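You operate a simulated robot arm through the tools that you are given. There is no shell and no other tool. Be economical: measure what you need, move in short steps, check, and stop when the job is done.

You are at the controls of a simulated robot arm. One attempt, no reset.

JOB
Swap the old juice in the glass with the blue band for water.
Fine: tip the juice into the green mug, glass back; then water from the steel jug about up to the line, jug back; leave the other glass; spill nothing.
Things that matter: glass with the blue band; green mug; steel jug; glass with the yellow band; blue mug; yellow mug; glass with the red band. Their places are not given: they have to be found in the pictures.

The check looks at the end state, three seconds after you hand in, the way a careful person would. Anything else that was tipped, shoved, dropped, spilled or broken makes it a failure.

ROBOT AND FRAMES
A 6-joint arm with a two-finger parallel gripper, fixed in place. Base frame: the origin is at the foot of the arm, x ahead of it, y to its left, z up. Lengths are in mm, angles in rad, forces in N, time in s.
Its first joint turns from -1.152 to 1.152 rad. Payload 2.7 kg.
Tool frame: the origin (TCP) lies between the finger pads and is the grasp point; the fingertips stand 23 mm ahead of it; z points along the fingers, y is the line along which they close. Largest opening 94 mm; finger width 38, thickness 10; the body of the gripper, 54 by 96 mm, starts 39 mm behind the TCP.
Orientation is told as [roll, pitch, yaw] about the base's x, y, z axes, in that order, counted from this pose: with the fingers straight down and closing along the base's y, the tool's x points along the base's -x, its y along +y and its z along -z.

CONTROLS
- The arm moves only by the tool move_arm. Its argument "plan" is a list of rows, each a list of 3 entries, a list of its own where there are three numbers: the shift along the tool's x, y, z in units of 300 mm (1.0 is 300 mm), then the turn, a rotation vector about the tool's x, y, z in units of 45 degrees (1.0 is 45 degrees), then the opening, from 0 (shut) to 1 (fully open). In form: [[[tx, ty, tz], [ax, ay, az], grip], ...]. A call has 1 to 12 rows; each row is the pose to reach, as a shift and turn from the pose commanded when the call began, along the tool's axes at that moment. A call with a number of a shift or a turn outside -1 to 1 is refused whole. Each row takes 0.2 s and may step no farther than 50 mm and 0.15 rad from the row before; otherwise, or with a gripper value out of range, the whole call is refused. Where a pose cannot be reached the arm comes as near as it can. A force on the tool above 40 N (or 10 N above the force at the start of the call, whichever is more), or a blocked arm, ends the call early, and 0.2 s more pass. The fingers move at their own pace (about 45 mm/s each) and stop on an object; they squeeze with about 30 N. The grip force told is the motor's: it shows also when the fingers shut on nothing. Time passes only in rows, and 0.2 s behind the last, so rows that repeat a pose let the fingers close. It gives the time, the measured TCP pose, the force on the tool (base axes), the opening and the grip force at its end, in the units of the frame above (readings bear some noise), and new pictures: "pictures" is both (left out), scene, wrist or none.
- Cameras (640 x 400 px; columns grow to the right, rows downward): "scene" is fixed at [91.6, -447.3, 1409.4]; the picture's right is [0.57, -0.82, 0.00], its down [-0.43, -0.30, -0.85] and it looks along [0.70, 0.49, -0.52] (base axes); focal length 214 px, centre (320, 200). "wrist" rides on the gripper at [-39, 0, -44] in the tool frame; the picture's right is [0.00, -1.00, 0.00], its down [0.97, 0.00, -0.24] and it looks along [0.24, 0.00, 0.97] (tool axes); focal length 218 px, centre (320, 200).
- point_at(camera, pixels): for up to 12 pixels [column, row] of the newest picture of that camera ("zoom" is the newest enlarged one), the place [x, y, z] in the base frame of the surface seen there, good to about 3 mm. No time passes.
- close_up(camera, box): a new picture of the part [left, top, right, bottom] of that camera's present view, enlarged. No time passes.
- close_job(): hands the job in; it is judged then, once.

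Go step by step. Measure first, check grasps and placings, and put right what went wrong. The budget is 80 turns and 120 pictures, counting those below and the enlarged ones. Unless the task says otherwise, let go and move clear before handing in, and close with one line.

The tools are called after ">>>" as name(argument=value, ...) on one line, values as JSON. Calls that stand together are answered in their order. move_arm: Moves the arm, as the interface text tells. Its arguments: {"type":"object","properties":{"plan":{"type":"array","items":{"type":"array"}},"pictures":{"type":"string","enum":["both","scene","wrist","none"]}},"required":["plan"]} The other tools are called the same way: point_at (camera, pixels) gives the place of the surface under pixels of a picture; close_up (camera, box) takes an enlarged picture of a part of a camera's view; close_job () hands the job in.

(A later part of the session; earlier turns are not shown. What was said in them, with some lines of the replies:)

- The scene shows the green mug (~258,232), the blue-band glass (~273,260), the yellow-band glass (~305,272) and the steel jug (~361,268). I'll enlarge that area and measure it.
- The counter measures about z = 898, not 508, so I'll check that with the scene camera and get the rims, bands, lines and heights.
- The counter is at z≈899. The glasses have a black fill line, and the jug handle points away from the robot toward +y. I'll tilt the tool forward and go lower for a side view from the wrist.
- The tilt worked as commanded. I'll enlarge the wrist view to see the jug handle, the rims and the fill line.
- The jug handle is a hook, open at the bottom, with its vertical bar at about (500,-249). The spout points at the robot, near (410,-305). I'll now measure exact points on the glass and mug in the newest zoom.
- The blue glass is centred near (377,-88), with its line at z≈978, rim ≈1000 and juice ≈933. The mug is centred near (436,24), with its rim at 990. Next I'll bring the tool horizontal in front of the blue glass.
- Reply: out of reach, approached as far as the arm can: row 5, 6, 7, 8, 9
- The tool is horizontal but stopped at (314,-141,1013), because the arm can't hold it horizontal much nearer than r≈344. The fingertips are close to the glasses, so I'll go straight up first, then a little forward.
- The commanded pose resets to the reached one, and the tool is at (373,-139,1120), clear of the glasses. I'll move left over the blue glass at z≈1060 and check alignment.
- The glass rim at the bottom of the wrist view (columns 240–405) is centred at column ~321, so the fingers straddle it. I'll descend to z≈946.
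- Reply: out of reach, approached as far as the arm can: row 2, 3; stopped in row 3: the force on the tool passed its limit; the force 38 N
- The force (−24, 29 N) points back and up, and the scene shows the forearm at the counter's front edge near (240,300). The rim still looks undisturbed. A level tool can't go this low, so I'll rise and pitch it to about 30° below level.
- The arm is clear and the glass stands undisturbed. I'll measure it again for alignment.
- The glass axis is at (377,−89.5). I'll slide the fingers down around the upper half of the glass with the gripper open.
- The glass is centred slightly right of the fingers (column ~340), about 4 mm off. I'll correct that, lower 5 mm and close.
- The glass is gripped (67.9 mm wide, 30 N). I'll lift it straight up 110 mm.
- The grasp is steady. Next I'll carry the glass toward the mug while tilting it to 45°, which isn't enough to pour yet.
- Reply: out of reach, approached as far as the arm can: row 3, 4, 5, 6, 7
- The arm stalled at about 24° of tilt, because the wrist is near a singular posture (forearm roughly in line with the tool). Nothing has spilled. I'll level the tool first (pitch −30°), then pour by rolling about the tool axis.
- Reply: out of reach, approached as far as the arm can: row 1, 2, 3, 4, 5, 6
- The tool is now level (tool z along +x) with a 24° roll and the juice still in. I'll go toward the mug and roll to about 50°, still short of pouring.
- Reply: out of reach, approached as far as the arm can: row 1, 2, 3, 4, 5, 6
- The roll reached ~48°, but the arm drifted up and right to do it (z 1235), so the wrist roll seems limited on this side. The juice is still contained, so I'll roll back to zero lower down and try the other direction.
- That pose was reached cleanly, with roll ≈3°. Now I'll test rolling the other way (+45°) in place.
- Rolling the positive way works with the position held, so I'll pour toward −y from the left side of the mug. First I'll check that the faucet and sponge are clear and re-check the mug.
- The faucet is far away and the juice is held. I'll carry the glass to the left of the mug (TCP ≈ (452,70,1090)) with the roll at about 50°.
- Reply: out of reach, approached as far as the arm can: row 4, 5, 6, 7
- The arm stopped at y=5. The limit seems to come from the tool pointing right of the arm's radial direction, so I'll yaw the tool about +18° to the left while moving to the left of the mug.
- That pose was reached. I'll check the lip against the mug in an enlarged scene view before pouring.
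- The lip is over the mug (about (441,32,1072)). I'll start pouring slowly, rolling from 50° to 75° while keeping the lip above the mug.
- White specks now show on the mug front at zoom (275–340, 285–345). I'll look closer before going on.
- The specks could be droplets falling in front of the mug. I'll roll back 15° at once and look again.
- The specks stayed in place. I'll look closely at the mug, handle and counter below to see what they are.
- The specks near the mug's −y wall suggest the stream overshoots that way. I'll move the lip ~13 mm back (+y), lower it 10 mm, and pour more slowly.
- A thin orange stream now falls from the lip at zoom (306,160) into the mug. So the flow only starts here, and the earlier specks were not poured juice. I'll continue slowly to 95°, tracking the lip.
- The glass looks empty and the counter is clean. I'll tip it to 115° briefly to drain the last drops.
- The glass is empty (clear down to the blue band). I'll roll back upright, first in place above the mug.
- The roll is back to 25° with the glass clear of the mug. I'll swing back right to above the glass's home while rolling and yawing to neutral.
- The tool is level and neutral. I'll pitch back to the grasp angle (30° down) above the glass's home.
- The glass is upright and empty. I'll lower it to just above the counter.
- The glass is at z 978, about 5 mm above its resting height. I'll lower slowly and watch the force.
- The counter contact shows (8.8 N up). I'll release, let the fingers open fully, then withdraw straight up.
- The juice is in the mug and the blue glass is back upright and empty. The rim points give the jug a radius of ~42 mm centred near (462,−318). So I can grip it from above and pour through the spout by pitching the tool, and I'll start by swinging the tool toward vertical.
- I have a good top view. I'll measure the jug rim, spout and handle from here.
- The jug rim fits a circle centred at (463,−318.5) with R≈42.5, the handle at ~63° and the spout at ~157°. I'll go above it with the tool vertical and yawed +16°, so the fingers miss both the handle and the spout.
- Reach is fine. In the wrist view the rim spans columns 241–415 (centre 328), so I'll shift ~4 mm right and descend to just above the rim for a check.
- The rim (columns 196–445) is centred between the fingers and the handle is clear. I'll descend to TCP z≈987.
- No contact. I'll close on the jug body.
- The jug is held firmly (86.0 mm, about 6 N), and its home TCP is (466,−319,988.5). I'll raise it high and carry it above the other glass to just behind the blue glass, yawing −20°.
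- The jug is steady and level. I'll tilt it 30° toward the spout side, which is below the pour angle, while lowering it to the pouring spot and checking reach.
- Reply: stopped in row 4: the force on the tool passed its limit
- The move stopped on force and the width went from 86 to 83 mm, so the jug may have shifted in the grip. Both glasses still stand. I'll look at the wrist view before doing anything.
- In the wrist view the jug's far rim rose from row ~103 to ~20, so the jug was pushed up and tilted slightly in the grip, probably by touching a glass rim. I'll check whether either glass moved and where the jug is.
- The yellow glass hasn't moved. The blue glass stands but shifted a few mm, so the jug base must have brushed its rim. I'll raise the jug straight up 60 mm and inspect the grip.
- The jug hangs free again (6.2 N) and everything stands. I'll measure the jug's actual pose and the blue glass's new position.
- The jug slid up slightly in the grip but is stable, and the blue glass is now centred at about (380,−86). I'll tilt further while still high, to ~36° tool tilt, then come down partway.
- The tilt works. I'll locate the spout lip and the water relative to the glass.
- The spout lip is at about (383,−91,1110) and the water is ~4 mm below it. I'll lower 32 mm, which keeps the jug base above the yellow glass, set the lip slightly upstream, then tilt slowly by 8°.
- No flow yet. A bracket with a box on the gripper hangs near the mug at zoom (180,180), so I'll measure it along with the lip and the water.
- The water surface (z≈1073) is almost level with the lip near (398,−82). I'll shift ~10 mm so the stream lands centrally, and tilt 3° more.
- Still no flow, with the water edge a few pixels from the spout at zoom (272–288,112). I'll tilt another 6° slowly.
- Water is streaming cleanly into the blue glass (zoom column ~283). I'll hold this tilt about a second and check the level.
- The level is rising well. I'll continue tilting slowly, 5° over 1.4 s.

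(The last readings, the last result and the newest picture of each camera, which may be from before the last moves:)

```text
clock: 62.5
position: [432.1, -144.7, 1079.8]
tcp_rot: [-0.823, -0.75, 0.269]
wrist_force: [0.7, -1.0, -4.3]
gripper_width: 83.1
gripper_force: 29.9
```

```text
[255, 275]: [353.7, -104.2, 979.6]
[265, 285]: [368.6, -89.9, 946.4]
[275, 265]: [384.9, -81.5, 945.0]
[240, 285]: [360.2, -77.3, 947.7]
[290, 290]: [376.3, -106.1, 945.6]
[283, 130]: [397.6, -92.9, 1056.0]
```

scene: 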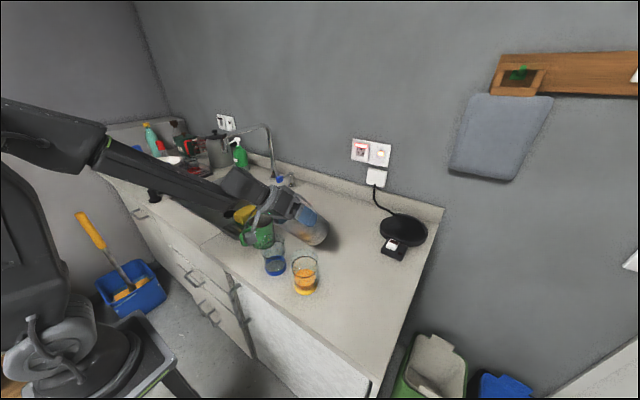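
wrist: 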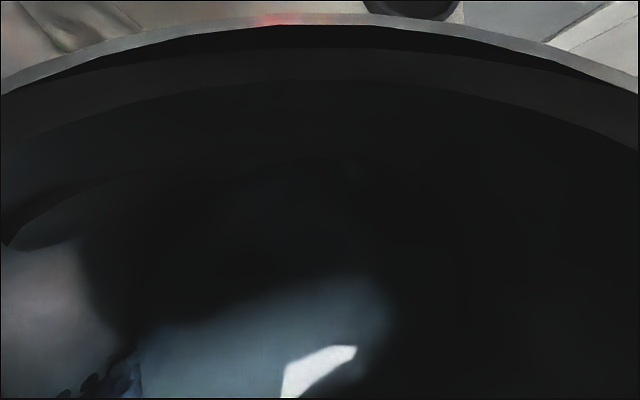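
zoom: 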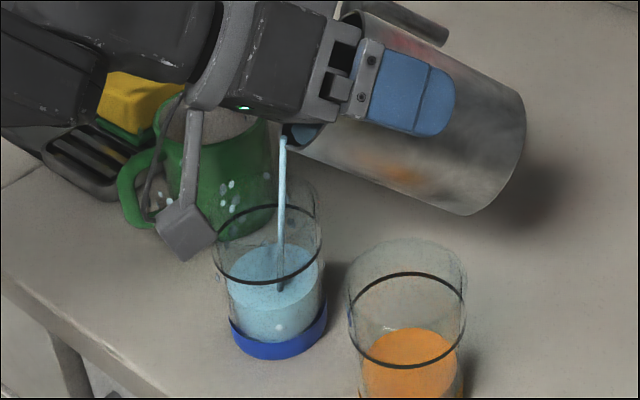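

The level is at z≈946 and the line at ≈978. I'll continue another 1.2 s with a slight tilt.

>>> move_arm(plan=[[[0, 0, 0], [0.01, -0.013, 0], 0.6], [[0, 0, 0], [0.021, -0.026, 0], 0.6], [[0, 0, 0], [0.031, -0.039, 0], 0.6], [[0, 0, 0], [0.042, -0.052, 0], 0.6], [[0, 0, 0], [0.052, -0.065, 0], 0.6]], pictures="none")

>>> close_up(camera="scene", box=[250, 195, 320, 285])

>>> point_at(camera="zoom", pixels=[[262, 250], [270, 262], [240, 262], [295, 262], [255, 270], [185, 235], [190, 255]])

```text
clock: 63.7
position: [432.9, -143.2, 1078.3]
tcp_rot: [-0.901, -0.782, 0.322]
wrist_force: [0.6, -0.4, -5.1]
gripper_width: 82.6
gripper_force: 30.5
```

```text
4.44 times, centred on (285, 240) of scene
```

zoom: 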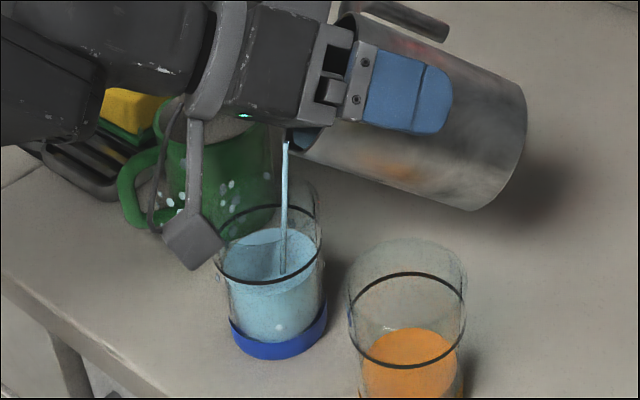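

```text
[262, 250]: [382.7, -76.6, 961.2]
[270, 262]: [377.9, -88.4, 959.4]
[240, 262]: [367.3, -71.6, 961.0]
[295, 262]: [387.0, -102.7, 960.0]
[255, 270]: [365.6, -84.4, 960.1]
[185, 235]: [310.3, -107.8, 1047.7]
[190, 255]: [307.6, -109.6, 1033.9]
```

The level is at 960, with about 17 mm to go at ~12 mm/s. One more 1 s increment.

>>> move_arm(plan=[[[0, 0, 0], [0.01, -0.013, 0], 0.6], [[0, 0, 0], [0.021, -0.026, 0], 0.6], [[0, 0, 0], [0.031, -0.039, 0], 0.6], [[0, 0, 0], [0.036, -0.045, 0], 0.6]], pictures="none")

>>> close_up(camera="scene", box=[250, 195, 320, 285])

>>> point_at(camera="zoom", pixels=[[262, 240], [270, 252], [240, 252], [297, 252], [255, 260]])

```text
clock: 64.7
position: [433.6, -143.9, 1078.5]
tcp_rot: [-0.958, -0.804, 0.362]
wrist_force: [-0.7, 0.6, -3.3]
gripper_width: 83.2
gripper_force: 30.0
```

```text
4.44 times, centred on (285, 240) of scene
```

zoom: 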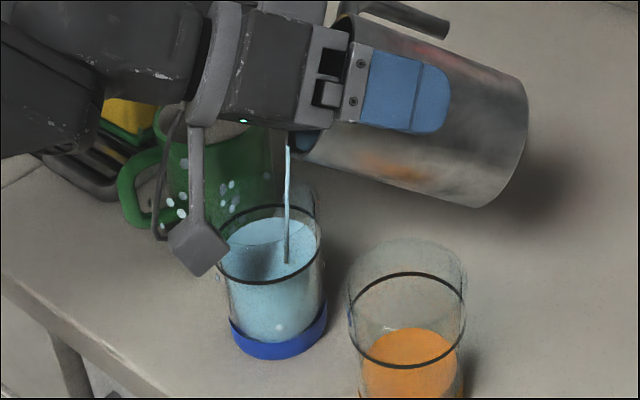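

```text
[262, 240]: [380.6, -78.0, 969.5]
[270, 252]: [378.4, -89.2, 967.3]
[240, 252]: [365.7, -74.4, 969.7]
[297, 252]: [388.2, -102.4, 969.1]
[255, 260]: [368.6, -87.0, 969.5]
```

The level is 969 against the line at ~978. One short increment, then I'll tilt back.

>>> move_arm(plan=[[[0, 0, 0], [0.012, -0.015, 0], 0.6], [[0, 0, 0], [0.02, -0.025, 0], 0.6], [[0, 0, 0], [-0.03, 0.037, 0], 0.6], [[0, 0, 0], [-0.11, 0.136, 0], 0.6], [[0, 0, 0], [-0.19, 0.236, 0], 0.6], [[0, 0, 0], [-0.25, 0.31, 0], 0.6]], pictures="none")

>>> close_up(camera="scene", box=[250, 195, 320, 285])

>>> point_at(camera="zoom", pixels=[[262, 237], [270, 245], [240, 245], [297, 245], [250, 253]])

```text
clock: 66.1
position: [433.9, -144.4, 1079.8]
tcp_rot: [-0.61, -0.631, 0.134]
wrist_force: [-1.0, -0.5, -4.3]
gripper_width: 82.8
gripper_force: 29.8
```

```text
4.44 times, centred on (285, 240) of scene
```

zoom: 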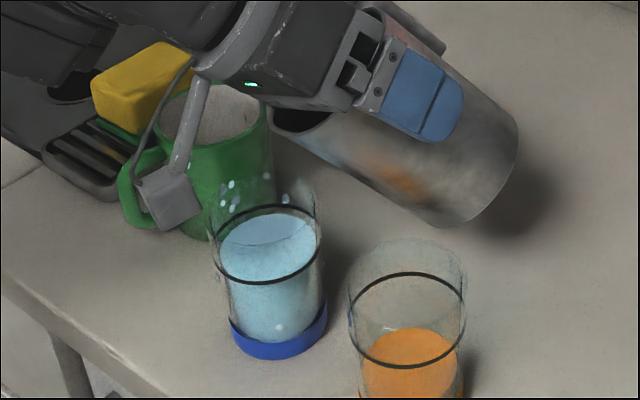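

```text
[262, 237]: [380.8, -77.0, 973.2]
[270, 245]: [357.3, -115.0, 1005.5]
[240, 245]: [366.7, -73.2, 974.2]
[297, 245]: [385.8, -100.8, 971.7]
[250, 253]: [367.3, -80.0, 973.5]
```

The water is at z≈973, essentially at the line. I'll raise the jug clear first, then tilt it back upright.

>>> move_arm(plan=[[[-0.073, -0.039, -0.05], [0, 0, 0], 0.6], [[-0.147, -0.077, -0.1], [0, 0, 0], 0.6], [[-0.22, -0.116, -0.15], [0, 0, 0], 0.6], [[-0.22, -0.116, -0.15], [-0.11, 0.14, 0], 0.6], [[-0.22, -0.116, -0.15], [-0.22, 0.28, 0], 0.6], [[-0.22, -0.116, -0.15], [-0.33, 0.42, 0], 0.6], [[-0.22, -0.116, -0.15], [-0.44, 0.56, 0], 0.6], [[-0.22, -0.116, -0.15], [-0.55, 0.7, 0], 0.6], [[-0.22, -0.116, -0.15], [-0.674, 0.842, 0], 0.6], [[-0.22, -0.116, -0.15], [-0.674, 0.842, 0], 0.6]], pictures="scene")

```text
clock: 68.3
position: [454.2, -142.9, 1163.2]
tcp_rot: [0.007, -0.004, -0.066]
wrist_force: [-0.2, -0.1, -3.7]
gripper_width: 82.9
gripper_force: 30.2
```

scene: 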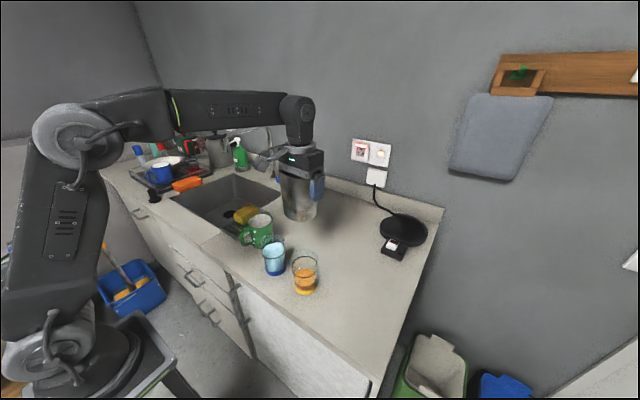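

The jug is upright and clear. I'll carry it back over its home spot with the original yaw, then lower to about 35 mm above the counter.

>>> move_arm(plan=[[[-0.013, -0.097, 0], [0, 0, -0.074], 0.6], [[-0.026, -0.194, 0], [0, 0, -0.148], 0.6], [[-0.039, -0.292, 0], [0, 0, -0.222], 0.6], [[-0.052, -0.389, 0], [0, 0, -0.296], 0.6], [[-0.065, -0.486, 0], [0, 0, -0.37], 0.6], [[-0.078, -0.583, 0], [0, 0, -0.44], 0.6], [[-0.078, -0.583, 0.11], [0, 0, -0.44], 0.6], [[-0.078, -0.583, 0.23], [0, 0, -0.44], 0.6], [[-0.078, -0.583, 0.34], [0, 0, -0.44], 0.6], [[-0.078, -0.583, 0.443], [0, 0, -0.44], 0.6], [[-0.078, -0.583, 0.443], [0, 0, -0.44], 0.6]], pictures="none")

>>> close_up(camera="scene", box=[310, 210, 420, 310])

>>> point_at(camera="zoom", pixels=[[250, 250], [290, 265], [320, 268], [350, 262], [380, 240], [300, 200], [300, 150]])

```text
clock: 70.7
position: [465.6, -318.1, 1027.9]
tcp_rot: [0.004, -0.007, 0.278]
wrist_force: [-0.3, -0.1, -4.2]
gripper_width: 83.1
gripper_force: 30.1
```

```text
4.00 times, centred on (365, 260) of scene
```

zoom: 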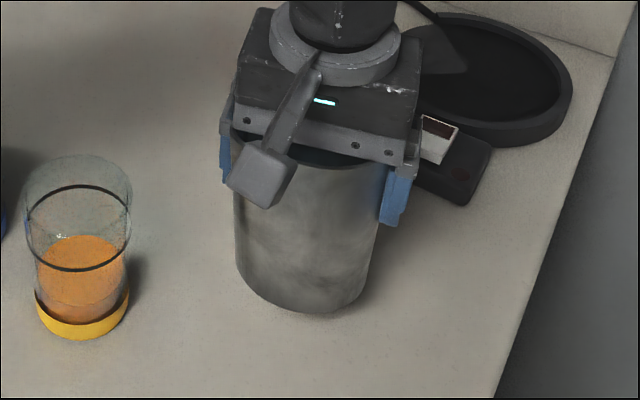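

```text
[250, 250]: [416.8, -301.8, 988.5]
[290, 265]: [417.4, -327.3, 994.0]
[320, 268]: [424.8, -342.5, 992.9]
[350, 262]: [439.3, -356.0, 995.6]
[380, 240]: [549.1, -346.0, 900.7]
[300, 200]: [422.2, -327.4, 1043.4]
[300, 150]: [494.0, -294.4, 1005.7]
```

I'll measure the jug's bottom edge to see the gap and any tilt.

>>> point_at(camera="zoom", pixels=[[242, 272], [255, 290], [275, 303], [300, 309], [325, 308], [345, 301], [362, 285], [240, 150], [240, 200], [382, 200], [235, 130], [300, 158]])

```text
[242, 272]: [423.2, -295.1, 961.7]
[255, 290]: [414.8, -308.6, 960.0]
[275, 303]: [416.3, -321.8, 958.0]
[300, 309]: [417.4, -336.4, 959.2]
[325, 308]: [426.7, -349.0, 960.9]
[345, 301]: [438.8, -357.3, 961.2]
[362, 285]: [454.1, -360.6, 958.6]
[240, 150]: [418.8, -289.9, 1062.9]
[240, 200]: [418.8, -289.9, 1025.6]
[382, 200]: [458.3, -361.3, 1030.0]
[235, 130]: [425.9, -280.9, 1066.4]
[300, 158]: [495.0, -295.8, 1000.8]
```

The jug is upright with its base at ≈956, about 7 mm short in x. I'll correct that and lower ~51 mm, then feel for contact.

>>> move_arm(plan=[[[-0.02, -0.002, 0.05], [0, 0, 0], 0.6], [[-0.02, -0.002, 0.11], [0, 0, 0], 0.6], [[-0.02, -0.002, 0.165], [0, 0, 0], 0.6], [[-0.02, -0.002, 0.175], [0, 0, 0], 0.6], [[-0.02, -0.002, 0.175], [0, 0, 0], 0.6]], pictures="none")

>>> move_arm(plan=[[[0, 0, 0.006], [0, 0, 0], 0.6], [[0, 0, 0.006], [0, 0, 0], 0.6]], pictures="none")

```text
clock: 71.9
position: [472.1, -318.0, 981.6]
tcp_rot: [-0.003, -0.012, 0.278]
wrist_force: [-9.1, 5.1, 32.5]
gripper_width: 83.0
gripper_force: 29.9
```

```text
clock: 72.5
position: [471.2, -320.0, 981.4]
tcp_rot: [-0.003, -0.012, 0.279]
wrist_force: [-14.1, 4.8, 39.9]
gripper_width: 83.0
gripper_force: 30.1
```

It's on the counter, pressing 40 N at z 981. I'll ease up ~7 mm in command, then release and open fully.

>>> move_arm(plan=[[[0, 0, -0.015], [0, 0, 0], 0.6], [[0, 0, -0.025], [0, 0, 0], 0.6], [[0, 0, -0.025], [0, 0, 0], 0.9], [[0, 0, -0.025], [0, 0, 0], 1], [[0, 0, -0.025], [0, 0, 0], 1], [[0, 0, -0.025], [0, 0, 0], 1]], pictures="wrist")

```text
clock: 73.9
position: [471.8, -318.7, 983.7]
tcp_rot: [0.004, -0.005, 0.279]
wrist_force: [-0.1, -0.3, 0.5]
gripper_width: 94.1
gripper_force: 0.1
```

wrist: 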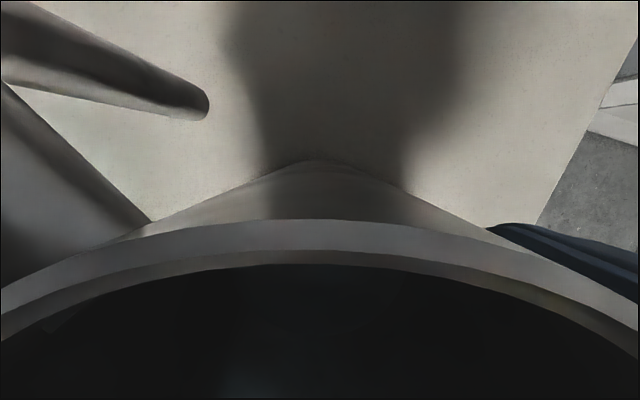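

Released with no force, and the jug stands near its home spot with the fingers clear on both sides. I'll rise straight up.

>>> move_arm(plan=[[[0, 0, -0.04], [0, 0, 0], 1], [[0, 0, -0.1], [0, 0, 0], 1], [[0, 0, -0.2], [0, 0, 0], 1], [[0, 0, -0.32], [0, 0, 0], 1], [[0, 0, -0.45], [0, 0, 0], 1], [[0.12, 0, -0.55], [0, 0, 0], 1], [[0.25, 0, -0.6], [0, 0, 0], 1], [[0.25, 0, -0.6], [0, 0, 0], 1]])

>>> close_up(camera="scene", box=[230, 200, 410, 312])

>>> point_at(camera="zoom", pixels=[[150, 175], [165, 165], [160, 240], [270, 240], [460, 190], [460, 290]])

```text
clock: 75.7
position: [398.1, -339.8, 1161.2]
tcp_rot: [0.002, -0.005, 0.28]
wrist_force: [-0.1, 0.5, 0.6]
gripper_width: 94.3
gripper_force: 0.1
```

scene: 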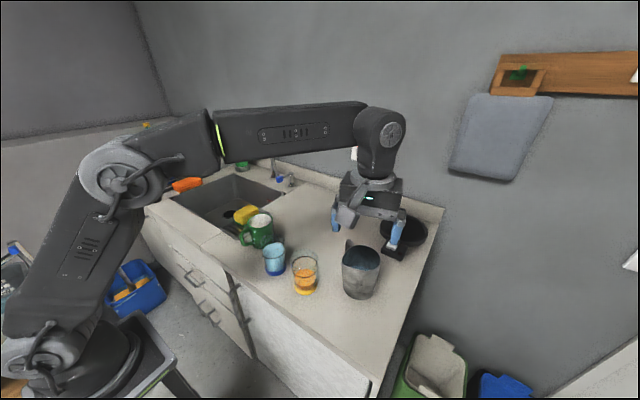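
wrist: 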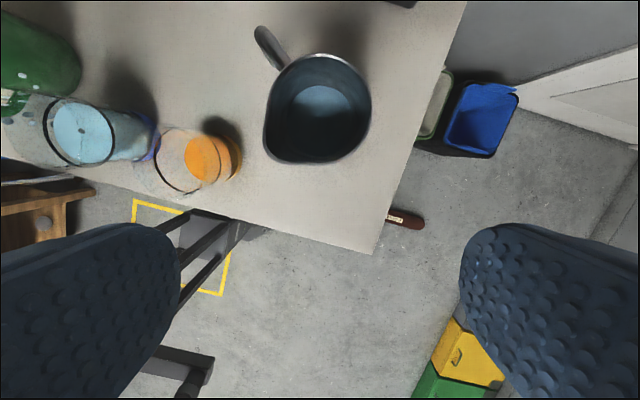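

```text
3.56 times, centred on (320, 256) of scene
```

zoom: 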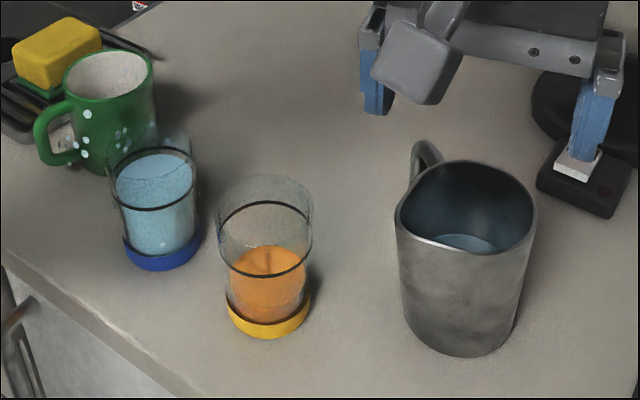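

```text
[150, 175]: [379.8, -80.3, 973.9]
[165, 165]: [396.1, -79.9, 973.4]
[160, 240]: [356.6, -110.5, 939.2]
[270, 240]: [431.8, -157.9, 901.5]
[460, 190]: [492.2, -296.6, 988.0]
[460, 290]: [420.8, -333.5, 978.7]
```

The jug stands at its spot, the blue glass holds water at z≈973 (about at the line) and the yellow glass is untouched. The juice is in the mug, the counter looks clean, and the gripper is open and clear. I'm handing in.

>>> close_job()

```text
The job is handed in.
```

The job is handed in: the old juice is in the green mug, and the blue-band glass is back within about 4 mm of its spot, with water to about 4 mm below the line. The jug is back at its place and the yellow-band glass was not moved. I saw no spill on the counter, but while I tipped the juice, small white specks I couldn't identify appeared on the mug's outside. The jug also brushed the blue glass once, which caused that small shift.
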